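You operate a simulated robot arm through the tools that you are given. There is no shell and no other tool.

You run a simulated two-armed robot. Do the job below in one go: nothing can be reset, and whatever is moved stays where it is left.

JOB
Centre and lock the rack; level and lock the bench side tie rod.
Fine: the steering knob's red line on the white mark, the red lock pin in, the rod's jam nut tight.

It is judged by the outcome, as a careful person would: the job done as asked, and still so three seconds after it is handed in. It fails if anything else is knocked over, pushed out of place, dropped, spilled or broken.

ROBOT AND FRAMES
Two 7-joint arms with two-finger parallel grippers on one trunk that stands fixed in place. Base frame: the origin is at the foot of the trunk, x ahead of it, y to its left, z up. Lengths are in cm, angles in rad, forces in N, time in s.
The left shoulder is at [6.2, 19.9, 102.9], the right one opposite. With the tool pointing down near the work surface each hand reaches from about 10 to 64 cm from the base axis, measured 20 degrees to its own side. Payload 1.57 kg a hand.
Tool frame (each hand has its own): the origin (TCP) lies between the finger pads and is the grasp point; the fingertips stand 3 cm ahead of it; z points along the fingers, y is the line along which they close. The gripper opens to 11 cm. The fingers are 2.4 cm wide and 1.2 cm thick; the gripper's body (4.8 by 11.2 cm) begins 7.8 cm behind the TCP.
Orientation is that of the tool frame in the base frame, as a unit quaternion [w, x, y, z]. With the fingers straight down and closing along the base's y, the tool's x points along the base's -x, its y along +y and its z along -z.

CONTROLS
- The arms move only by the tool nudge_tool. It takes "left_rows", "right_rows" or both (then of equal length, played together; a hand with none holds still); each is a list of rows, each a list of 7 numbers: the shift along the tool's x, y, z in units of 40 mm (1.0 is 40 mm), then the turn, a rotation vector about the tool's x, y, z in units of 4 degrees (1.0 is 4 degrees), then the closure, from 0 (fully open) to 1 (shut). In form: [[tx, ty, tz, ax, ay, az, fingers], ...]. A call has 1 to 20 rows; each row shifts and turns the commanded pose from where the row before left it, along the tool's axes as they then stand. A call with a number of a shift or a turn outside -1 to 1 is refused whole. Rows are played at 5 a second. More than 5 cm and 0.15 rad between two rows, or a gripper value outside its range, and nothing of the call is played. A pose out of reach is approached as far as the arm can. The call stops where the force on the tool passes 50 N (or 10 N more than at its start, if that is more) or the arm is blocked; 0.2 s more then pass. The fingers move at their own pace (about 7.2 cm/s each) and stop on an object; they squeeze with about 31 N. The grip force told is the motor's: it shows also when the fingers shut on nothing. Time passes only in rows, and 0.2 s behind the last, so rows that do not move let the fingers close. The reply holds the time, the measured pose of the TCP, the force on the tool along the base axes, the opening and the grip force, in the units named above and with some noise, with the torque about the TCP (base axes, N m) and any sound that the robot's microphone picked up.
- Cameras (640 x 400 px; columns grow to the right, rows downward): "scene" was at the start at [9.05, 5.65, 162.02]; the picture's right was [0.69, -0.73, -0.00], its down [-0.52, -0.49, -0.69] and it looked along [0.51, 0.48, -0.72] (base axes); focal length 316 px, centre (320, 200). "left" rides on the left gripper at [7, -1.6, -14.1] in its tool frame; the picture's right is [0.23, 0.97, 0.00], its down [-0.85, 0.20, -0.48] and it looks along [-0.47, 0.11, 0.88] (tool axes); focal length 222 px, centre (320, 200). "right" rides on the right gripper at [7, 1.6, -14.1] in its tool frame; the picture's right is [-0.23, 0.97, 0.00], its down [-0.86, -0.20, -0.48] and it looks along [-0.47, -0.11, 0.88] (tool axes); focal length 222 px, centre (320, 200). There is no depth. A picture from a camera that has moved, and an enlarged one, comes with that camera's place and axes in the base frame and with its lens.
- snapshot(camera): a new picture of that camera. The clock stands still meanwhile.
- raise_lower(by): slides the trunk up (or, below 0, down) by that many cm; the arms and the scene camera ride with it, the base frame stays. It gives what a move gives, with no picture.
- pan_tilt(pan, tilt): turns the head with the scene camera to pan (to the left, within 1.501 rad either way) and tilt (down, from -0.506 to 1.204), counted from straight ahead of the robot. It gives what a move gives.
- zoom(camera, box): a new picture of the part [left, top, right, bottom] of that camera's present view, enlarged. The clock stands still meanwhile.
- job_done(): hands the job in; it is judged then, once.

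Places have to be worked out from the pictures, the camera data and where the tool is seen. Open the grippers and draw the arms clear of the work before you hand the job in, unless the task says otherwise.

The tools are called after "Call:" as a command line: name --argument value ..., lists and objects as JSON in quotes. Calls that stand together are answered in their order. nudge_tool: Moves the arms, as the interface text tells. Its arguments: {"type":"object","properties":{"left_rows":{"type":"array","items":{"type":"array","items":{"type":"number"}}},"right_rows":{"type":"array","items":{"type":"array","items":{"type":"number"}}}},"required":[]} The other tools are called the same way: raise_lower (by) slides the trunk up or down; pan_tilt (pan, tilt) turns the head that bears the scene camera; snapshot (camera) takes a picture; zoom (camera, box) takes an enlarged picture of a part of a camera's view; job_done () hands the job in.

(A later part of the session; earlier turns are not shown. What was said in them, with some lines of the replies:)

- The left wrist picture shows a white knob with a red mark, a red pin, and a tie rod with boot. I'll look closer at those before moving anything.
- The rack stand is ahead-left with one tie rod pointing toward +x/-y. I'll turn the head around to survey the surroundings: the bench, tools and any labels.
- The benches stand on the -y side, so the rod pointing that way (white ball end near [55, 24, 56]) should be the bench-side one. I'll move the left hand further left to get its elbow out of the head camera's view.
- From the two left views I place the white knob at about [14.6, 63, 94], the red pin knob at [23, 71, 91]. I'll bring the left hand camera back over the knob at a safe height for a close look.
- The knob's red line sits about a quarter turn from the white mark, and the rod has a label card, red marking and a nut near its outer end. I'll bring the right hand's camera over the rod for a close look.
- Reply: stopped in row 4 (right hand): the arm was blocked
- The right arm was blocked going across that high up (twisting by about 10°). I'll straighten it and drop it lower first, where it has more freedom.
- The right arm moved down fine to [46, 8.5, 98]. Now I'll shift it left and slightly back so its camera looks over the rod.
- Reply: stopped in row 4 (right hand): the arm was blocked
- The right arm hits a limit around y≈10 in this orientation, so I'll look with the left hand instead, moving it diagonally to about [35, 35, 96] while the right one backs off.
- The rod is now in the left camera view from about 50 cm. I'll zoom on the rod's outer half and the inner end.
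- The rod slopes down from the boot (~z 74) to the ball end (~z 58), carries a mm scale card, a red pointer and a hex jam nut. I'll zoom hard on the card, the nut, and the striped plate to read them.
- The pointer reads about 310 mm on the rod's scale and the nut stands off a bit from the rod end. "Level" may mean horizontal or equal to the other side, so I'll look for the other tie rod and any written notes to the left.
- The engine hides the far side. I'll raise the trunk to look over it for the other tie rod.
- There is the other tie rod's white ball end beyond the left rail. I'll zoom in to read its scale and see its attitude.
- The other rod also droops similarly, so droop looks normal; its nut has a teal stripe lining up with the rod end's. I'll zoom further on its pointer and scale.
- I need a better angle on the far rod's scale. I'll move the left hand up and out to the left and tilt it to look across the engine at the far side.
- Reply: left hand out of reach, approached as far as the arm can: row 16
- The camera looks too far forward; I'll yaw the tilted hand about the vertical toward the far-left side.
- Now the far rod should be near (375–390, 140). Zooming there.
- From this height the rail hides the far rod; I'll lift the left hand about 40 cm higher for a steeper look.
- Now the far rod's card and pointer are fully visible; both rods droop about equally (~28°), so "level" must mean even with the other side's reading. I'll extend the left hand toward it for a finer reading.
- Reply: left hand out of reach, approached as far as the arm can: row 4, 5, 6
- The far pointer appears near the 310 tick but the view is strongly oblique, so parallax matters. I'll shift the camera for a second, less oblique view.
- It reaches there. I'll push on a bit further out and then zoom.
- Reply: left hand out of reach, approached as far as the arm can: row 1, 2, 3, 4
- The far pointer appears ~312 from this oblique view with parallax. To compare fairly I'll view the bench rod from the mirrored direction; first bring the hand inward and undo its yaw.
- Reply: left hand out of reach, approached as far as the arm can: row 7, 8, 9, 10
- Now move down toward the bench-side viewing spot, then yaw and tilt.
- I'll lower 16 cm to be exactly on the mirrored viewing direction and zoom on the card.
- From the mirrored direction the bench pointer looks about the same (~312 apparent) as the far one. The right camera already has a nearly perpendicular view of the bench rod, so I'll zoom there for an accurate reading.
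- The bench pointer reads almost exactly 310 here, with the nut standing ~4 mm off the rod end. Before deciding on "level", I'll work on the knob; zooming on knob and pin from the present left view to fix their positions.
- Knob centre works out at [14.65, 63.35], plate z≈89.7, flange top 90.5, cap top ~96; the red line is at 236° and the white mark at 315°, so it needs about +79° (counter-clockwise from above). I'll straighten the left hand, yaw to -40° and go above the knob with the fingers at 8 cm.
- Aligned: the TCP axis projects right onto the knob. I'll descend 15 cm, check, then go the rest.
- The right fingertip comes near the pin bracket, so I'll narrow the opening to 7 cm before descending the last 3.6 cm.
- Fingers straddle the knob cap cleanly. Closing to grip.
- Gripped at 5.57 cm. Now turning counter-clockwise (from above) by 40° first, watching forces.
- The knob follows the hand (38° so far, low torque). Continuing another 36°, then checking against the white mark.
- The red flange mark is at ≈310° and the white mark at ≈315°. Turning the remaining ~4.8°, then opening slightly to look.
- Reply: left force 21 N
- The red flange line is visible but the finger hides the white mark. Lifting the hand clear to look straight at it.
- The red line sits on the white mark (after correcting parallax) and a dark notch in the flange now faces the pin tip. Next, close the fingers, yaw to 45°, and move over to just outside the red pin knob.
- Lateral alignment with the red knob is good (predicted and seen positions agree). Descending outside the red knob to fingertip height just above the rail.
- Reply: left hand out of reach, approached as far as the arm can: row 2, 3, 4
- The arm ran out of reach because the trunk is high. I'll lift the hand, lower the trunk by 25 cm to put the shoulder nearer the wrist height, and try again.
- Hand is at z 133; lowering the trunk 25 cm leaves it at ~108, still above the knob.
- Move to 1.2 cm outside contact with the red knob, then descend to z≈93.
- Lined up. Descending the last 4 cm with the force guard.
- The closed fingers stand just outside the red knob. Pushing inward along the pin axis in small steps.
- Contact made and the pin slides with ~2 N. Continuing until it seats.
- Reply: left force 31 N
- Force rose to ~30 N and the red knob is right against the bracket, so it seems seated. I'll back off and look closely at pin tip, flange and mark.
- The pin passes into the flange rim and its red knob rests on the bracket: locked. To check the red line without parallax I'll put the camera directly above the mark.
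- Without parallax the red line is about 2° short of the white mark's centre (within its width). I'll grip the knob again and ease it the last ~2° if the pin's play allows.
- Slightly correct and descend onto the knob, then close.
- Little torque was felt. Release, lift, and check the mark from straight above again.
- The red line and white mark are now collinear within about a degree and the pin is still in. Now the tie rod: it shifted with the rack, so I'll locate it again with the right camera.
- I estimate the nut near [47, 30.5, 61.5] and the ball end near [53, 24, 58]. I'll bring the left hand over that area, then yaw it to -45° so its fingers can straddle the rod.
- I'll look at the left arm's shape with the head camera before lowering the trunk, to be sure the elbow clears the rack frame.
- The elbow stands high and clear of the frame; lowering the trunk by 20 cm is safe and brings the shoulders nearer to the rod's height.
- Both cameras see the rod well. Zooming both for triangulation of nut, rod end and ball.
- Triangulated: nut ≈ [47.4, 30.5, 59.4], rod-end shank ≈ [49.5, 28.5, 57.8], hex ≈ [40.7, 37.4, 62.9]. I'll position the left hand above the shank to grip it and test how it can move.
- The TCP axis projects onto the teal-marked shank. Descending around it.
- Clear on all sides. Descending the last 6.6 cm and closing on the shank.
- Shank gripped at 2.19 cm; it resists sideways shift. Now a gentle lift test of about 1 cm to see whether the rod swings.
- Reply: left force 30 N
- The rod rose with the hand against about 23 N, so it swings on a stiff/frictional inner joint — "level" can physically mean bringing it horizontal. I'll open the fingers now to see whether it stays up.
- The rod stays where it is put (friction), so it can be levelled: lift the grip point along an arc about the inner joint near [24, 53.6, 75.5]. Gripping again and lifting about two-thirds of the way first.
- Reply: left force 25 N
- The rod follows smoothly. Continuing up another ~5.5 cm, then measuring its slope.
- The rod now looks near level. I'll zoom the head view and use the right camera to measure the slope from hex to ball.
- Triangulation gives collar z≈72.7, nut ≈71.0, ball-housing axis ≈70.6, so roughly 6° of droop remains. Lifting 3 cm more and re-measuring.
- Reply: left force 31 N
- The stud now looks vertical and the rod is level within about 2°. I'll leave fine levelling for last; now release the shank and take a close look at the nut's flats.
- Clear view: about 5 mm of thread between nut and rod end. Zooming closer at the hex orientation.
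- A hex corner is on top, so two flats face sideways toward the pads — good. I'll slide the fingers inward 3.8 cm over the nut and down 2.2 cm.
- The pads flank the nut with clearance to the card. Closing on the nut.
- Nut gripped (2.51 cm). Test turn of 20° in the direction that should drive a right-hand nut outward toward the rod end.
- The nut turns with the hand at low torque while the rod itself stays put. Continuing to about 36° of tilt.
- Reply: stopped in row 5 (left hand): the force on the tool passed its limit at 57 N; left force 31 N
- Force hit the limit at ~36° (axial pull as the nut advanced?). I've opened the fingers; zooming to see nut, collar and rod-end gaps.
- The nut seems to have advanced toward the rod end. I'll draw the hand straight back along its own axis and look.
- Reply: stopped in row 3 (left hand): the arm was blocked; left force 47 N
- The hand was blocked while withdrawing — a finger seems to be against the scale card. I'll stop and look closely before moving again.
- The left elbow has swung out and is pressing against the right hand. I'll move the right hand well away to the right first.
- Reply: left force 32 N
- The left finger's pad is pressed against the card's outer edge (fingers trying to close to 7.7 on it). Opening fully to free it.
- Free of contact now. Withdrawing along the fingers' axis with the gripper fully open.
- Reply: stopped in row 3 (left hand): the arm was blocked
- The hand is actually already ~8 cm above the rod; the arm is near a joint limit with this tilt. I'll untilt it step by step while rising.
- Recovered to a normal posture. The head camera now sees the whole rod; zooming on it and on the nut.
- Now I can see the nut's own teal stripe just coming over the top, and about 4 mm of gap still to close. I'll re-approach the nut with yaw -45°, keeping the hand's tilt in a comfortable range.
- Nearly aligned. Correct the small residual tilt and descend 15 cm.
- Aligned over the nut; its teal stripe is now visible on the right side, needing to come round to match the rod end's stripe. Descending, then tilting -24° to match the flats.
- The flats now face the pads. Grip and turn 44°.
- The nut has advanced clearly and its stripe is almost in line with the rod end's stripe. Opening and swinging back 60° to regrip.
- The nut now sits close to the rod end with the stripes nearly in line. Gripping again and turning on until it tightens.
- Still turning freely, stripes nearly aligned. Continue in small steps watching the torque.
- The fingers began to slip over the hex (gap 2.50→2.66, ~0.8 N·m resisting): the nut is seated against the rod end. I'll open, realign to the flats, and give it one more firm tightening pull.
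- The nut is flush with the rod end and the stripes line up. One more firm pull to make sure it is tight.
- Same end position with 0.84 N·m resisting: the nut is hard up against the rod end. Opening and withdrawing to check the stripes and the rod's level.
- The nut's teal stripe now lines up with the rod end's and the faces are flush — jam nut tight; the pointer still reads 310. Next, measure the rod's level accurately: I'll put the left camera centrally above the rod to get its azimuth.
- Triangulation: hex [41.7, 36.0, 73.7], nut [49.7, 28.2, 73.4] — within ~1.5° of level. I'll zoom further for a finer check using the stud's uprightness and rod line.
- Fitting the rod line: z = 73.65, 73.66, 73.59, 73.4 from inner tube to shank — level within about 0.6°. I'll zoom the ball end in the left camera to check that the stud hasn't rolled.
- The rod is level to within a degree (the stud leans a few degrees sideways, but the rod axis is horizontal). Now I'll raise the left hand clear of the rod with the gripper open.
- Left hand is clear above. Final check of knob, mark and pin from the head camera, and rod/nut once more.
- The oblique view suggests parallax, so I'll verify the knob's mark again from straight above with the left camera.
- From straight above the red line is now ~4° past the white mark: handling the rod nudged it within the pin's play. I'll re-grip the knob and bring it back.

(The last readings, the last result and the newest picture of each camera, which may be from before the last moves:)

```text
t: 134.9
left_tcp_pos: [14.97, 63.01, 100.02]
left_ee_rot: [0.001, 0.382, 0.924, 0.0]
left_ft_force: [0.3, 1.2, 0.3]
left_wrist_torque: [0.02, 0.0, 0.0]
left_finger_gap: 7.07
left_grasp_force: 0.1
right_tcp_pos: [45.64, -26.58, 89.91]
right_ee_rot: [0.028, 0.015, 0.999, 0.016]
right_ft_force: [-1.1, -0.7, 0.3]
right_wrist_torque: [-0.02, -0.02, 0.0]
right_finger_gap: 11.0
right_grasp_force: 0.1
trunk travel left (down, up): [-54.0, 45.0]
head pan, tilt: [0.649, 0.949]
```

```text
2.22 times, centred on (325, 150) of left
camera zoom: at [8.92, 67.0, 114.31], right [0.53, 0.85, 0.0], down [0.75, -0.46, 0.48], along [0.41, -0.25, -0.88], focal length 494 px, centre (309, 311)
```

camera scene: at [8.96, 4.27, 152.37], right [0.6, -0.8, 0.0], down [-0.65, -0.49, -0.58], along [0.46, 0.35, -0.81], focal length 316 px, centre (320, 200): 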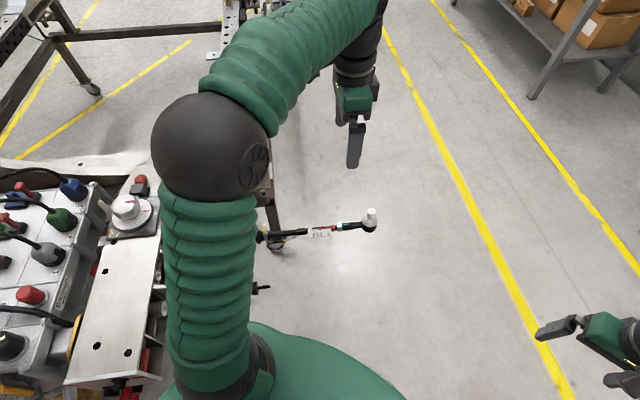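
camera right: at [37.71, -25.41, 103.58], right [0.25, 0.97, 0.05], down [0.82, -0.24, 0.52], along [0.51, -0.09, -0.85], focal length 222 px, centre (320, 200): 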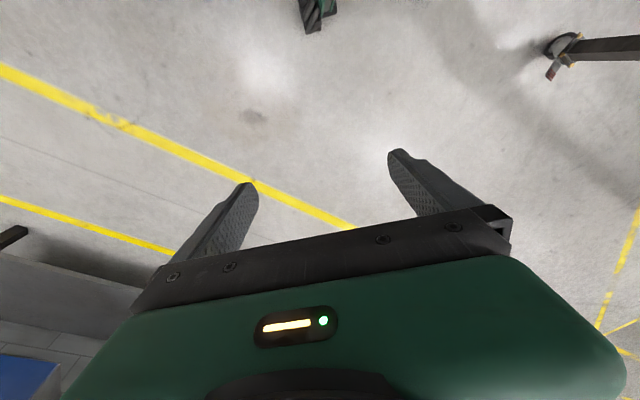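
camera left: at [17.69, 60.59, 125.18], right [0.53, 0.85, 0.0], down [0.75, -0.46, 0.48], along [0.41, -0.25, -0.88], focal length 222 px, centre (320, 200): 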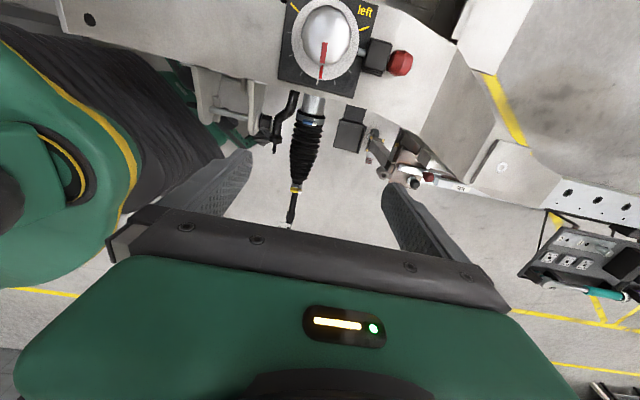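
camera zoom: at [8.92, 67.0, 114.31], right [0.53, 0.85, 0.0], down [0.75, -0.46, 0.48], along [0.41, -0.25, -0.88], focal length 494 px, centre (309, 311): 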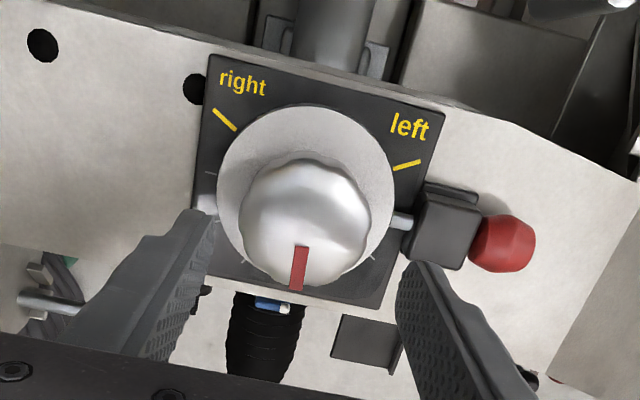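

Descend, close, rotate back clockwise 4.4°, release.

Call:
nudge_tool --left_rows '[[0.09, 0, 0.55, 0, 0, 0, 0.36], [0, 0, 0.6, 0, 0, 0, 0.36], [0, 0, 0, 0, 0, 0, 1], [0, 0, 0, 0, 0, 0, 1], [0, 0, 0, 0, 0, 0, 1]]'

Call:
nudge_tool --left_rows '[[0, 0, 0, 0, 0, 0.4, 1], [0, 0, 0, 0, 0, 0.4, 1], [0, 0, 0, 0, 0, 0.35, 1], [0, 0, 0, 0, 0, 0, 1]]'

Call:
nudge_tool --left_rows '[[0, 0, 0, 0, 0, 0, 0.36], [0, 0, 0, 0, 0, 0, 0.36], [0, 0, 0, 0, 0, 0, 0.36], [0, 0, -0.9, 0, 0, 0, 0.36], [0, 0, -0.9, 0, 0, 0, 0.36], [0, 0, -0.9, 0, 0, 0, 0.36], [0, 0, -0.9, 0, 0, 0, 0.36]]'

Call:
snapshot --camera "left"

```text
t: 136.1
left_tcp_pos: [14.48, 63.28, 95.52]
left_ee_rot: [0.0, 0.381, 0.924, -0.001]
left_ft_force: [-6.9, -9.1, -12.4]
left_wrist_torque: [0.9, -0.49, 0.02]
left_finger_gap: 5.56
left_grasp_force: 45.2
right_tcp_pos: [45.54, -26.8, 89.74]
right_ee_rot: [0.028, 0.015, 0.999, 0.017]
right_ft_force: [-0.3, -0.5, -0.1]
right_wrist_torque: [0.01, -0.03, -0.02]
right_finger_gap: 11.0
right_grasp_force: 0.0
trunk travel left (down, up): [-54.0, 45.0]
head pan, tilt: [0.649, 0.949]
```

```text
t: 137.1
left_tcp_pos: [14.51, 63.18, 95.52]
left_ee_rot: [0.002, 0.419, 0.908, -0.001]
left_ft_force: [-10.2, -14.6, -21.2]
left_wrist_torque: [0.53, -0.01, 0.03]
left_finger_gap: 5.55
left_grasp_force: 45.0
right_tcp_pos: [45.59, -26.8, 89.83]
right_ee_rot: [0.029, 0.014, 0.999, 0.017]
right_ft_force: [0.3, 0.2, 0.1]
right_wrist_torque: [0.01, 0.05, 0.02]
right_finger_gap: 10.99
right_grasp_force: 0.1
trunk travel left (down, up): [-54.0, 45.0]
head pan, tilt: [0.649, 0.949]
```

```text
t: 138.7
left_tcp_pos: [14.58, 63.24, 109.98]
left_ee_rot: [0.0, 0.418, 0.908, 0.0]
left_ft_force: [-0.4, 0.8, 1.4]
left_wrist_torque: [0.0, -0.04, -0.03]
left_finger_gap: 7.04
left_grasp_force: 0.1
right_tcp_pos: [45.52, -26.84, 89.9]
right_ee_rot: [0.028, 0.014, 0.999, 0.018]
right_ft_force: [0.5, 0.3, 0.3]
right_wrist_torque: [0.02, -0.02, 0.01]
right_finger_gap: 11.0
right_grasp_force: 0.1
trunk travel left (down, up): [-54.0, 45.0]
head pan, tilt: [0.649, 0.949]
```

```text
taken
camera left: at [8.88, 67.55, 124.23], right [0.59, 0.81, 0.0], down [0.71, -0.52, 0.48], along [0.39, -0.28, -0.88], focal length 222 px, centre (320, 200)
```

left: 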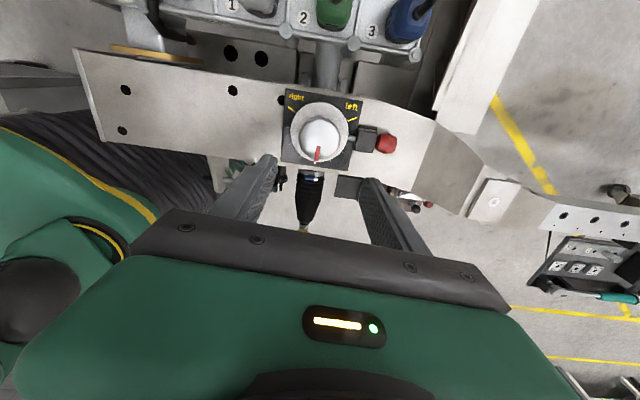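

Move the camera directly above the mark again for a parallax-free check.

Call:
nudge_tool --left_rows '[[-0.925, 0.173, 0, 0, 0, 0, 0.36], [-0.925, 0.173, 0, 0, 0, 0, 0.36], [-0.925, 0.173, 0, 0, 0, 0, 0.36]]'

Call:
zoom --camera "left" --box '[300, 55, 345, 95]'

Call:
zoom --camera "left" --box '[270, 0, 420, 110]'

```text
t: 139.5
left_tcp_pos: [23.68, 56.1, 110.08]
left_ee_rot: [0.0, 0.419, 0.908, 0.0]
left_ft_force: [1.0, -0.3, -0.4]
left_wrist_torque: [0.02, -0.03, -0.02]
left_finger_gap: 7.04
left_grasp_force: 0.1
right_tcp_pos: [45.59, -26.86, 89.78]
right_ee_rot: [0.029, 0.014, 0.999, 0.017]
right_ft_force: [0.0, -0.3, 0.0]
right_wrist_torque: [0.02, 0.03, 0.02]
right_finger_gap: 10.96
right_grasp_force: 0.0
trunk travel left (down, up): [-54.0, 45.0]
head pan, tilt: [0.649, 0.949]
```

```text
10.00 times, centred on (322, 75) of left
camera zoom: at [17.86, 60.37, 124.29], right [0.59, 0.81, 0.0], down [0.71, -0.52, 0.48], along [0.39, -0.28, -0.88], focal length 2221 px, centre (295, 1450)
```

zoom: 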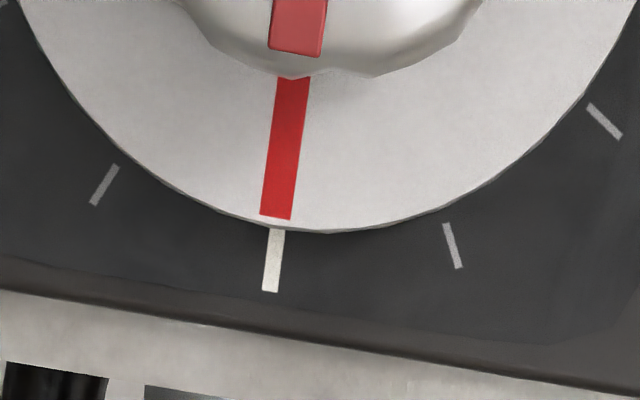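

```text
3.64 times, centred on (345, 55) of left
camera zoom: at [17.86, 60.37, 124.29], right [0.59, 0.81, 0.0], down [0.71, -0.52, 0.48], along [0.39, -0.28, -0.88], focal length 808 px, centre (229, 727)
```

zoom: 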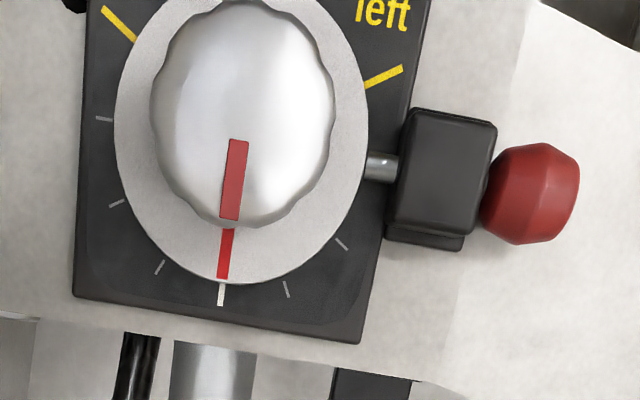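

Now the red line sits dead on the white mark with the pin home. I'll withdraw the left hand up and away, gripper open, and check the rod one last time.

Call:
nudge_tool --left_rows '[[0, 0, -0.6, 0, 0, 0, 0], [-0.7, -0.28, -0.6, 0, 0, 0, 0], [-0.7, -0.28, -0.6, 0, 0, 0, 0], [-0.7, -0.28, -0.6, 0, 0, 0, 0], [-0.7, -0.28, -0.4, 0, 0, 0, 0], [-0.7, -0.28, -0.2, 0, 0, 0, 0]]'

Call:
pan_tilt --pan 0.75 --tilt 0.85

Call:
snapshot --camera "scene"

Call:
snapshot --camera "left"

```text
t: 140.9
left_tcp_pos: [28.19, 41.72, 122.17]
left_ee_rot: [0.0, 0.419, 0.908, 0.002]
left_ft_force: [-0.5, 0.0, -0.1]
left_wrist_torque: [0.02, 0.02, 0.0]
left_finger_gap: 10.99
left_grasp_force: 0.1
right_tcp_pos: [45.46, -26.91, 89.69]
right_ee_rot: [0.028, 0.014, 0.999, 0.018]
right_ft_force: [0.5, 0.1, -0.1]
right_wrist_torque: [0.04, 0.03, 0.04]
right_finger_gap: 11.01
right_grasp_force: 0.0
trunk travel left (down, up): [-54.0, 45.0]
head pan, tilt: [0.649, 0.949]
```

```text
t: 141.5
left_tcp_pos: [28.28, 41.97, 121.89]
left_ee_rot: [0.0, 0.419, 0.908, 0.0]
left_ft_force: [-1.1, 0.4, 0.6]
left_wrist_torque: [0.0, 0.0, 0.0]
left_finger_gap: 11.02
left_grasp_force: 0.0
right_tcp_pos: [45.58, -26.7, 89.86]
right_ee_rot: [0.029, 0.015, 0.999, 0.017]
right_ft_force: [0.0, 1.0, 0.8]
right_wrist_torque: [0.01, 0.0, 0.01]
right_finger_gap: 10.99
right_grasp_force: 0.1
trunk travel left (down, up): [-54.0, 45.0]
head pan, tilt: [0.75, 0.85]
```

```text
taken
camera scene: at [8.87, 5.27, 153.12], right [0.68, -0.73, 0.0], down [-0.55, -0.51, -0.66], along [0.48, 0.45, -0.75], focal length 316 px, centre (320, 200)
```

scene: 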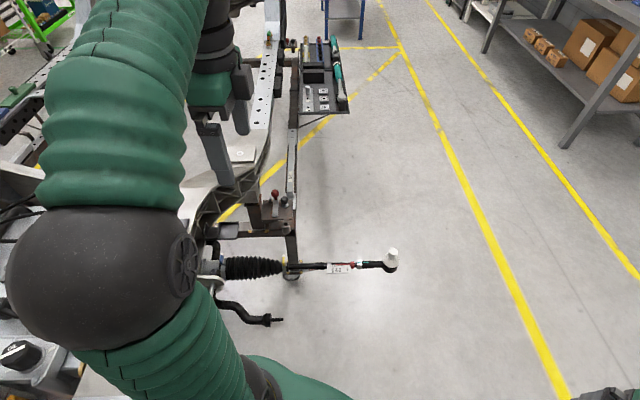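

```text
taken
camera left: at [22.55, 46.09, 136.17], right [0.59, 0.81, 0.0], down [0.71, -0.52, 0.48], along [0.39, -0.28, -0.88], focal length 222 px, centre (320, 200)
```

left: 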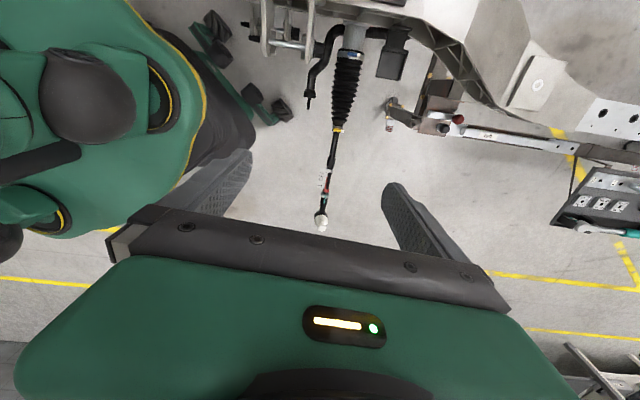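

The head camera now sees the rack tube, boot and rod together; zooming to check they're in line.

Call:
zoom --camera "scene" --box '[195, 230, 405, 300]'

Call:
zoom --camera "scene" --box '[195, 235, 295, 290]'

Call:
zoom --camera "scene" --box '[310, 235, 410, 290]'

```text
3.05 times, centred on (300, 265) of scene
camera zoom: at [8.87, 5.27, 153.12], right [0.68, -0.73, 0.0], down [-0.55, -0.51, -0.66], along [0.48, 0.45, -0.75], focal length 964 px, centre (381, 2)
```

zoom: 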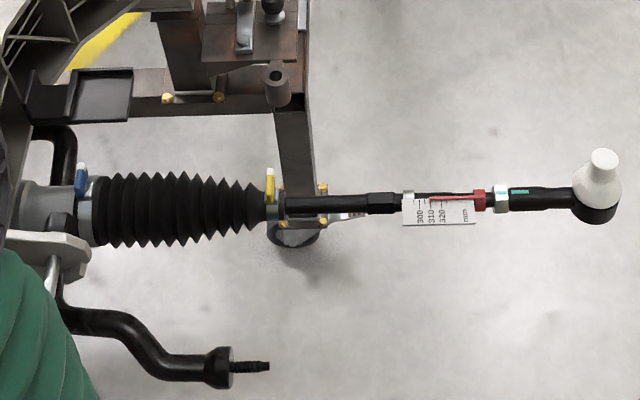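

```text
6.40 times, centred on (245, 262) of scene
camera zoom: at [8.87, 5.27, 153.12], right [0.68, -0.73, 0.0], down [-0.55, -0.51, -0.66], along [0.48, 0.45, -0.75], focal length 2024 px, centre (800, -200)
```

zoom: 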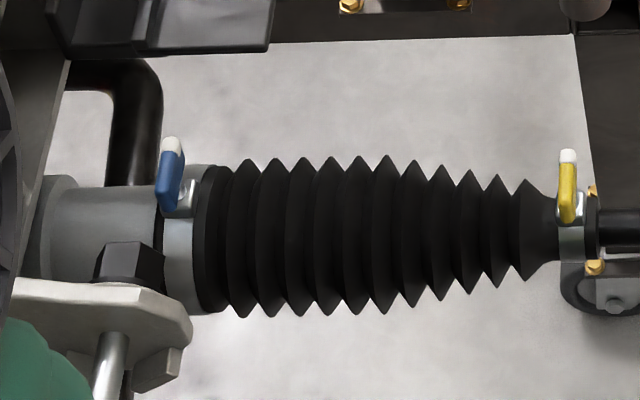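

```text
6.40 times, centred on (360, 262) of scene
camera zoom: at [8.87, 5.27, 153.12], right [0.68, -0.73, 0.0], down [-0.55, -0.51, -0.66], along [0.48, 0.45, -0.75], focal length 2024 px, centre (64, -200)
```

zoom: 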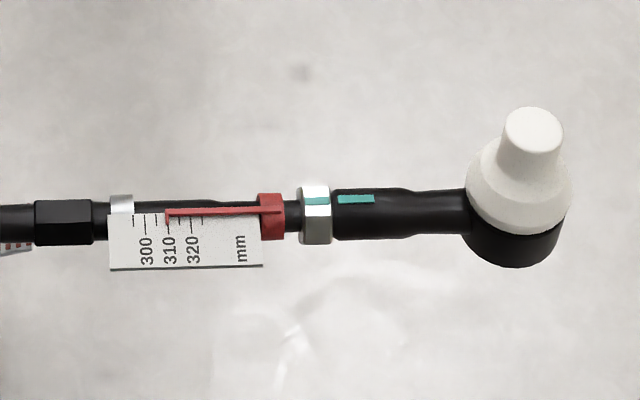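

Rack tube, boot and rod are in one straight, level line (within ~0.3°), the jam nut is tight with stripes aligned, the knob's red line is on the white mark with the pin in, and both hands are open and clear. Handing the job in.

Call:
job_done

```text
The job is handed in.
```

I handed the job in with the rack centred and locked and the bench side tie rod levelled and locked. I don't have the verdict.

- **Knob:** the red line is on the white mark, checked from straight above. It can still turn a few degrees within the lock pin's play. Working on the rod pushed it about 4° off, so I set it back at the end.
- **Lock pin:** it is pushed in until its red knob rests on the bracket, and its tip is inside the knob's flange.
- **Tie rod:** it started about 28° nose-down and is now level to within about 1°, in line with the rack. It stays up by joint friction.
- **Jam nut:** it is tight against the rod end, with the teal stripes lined up. The scale still reads 310 mm.
- **"Level":** I took it to mean horizontal. From a distance the other side's rod also reads about 310 mm, so the lengths match as closely as I could tell.

Two things happened along the way:

- **Scale card:** a finger pressed on the rod's scale card at up to 46 N while I was backing the hand out. The card looks unchanged.
- **Ball stud:** it now leans about 5° sideways, perhaps from that same press. I left it because the rod itself is level.

The grippers are open and both arms are clear of the work.
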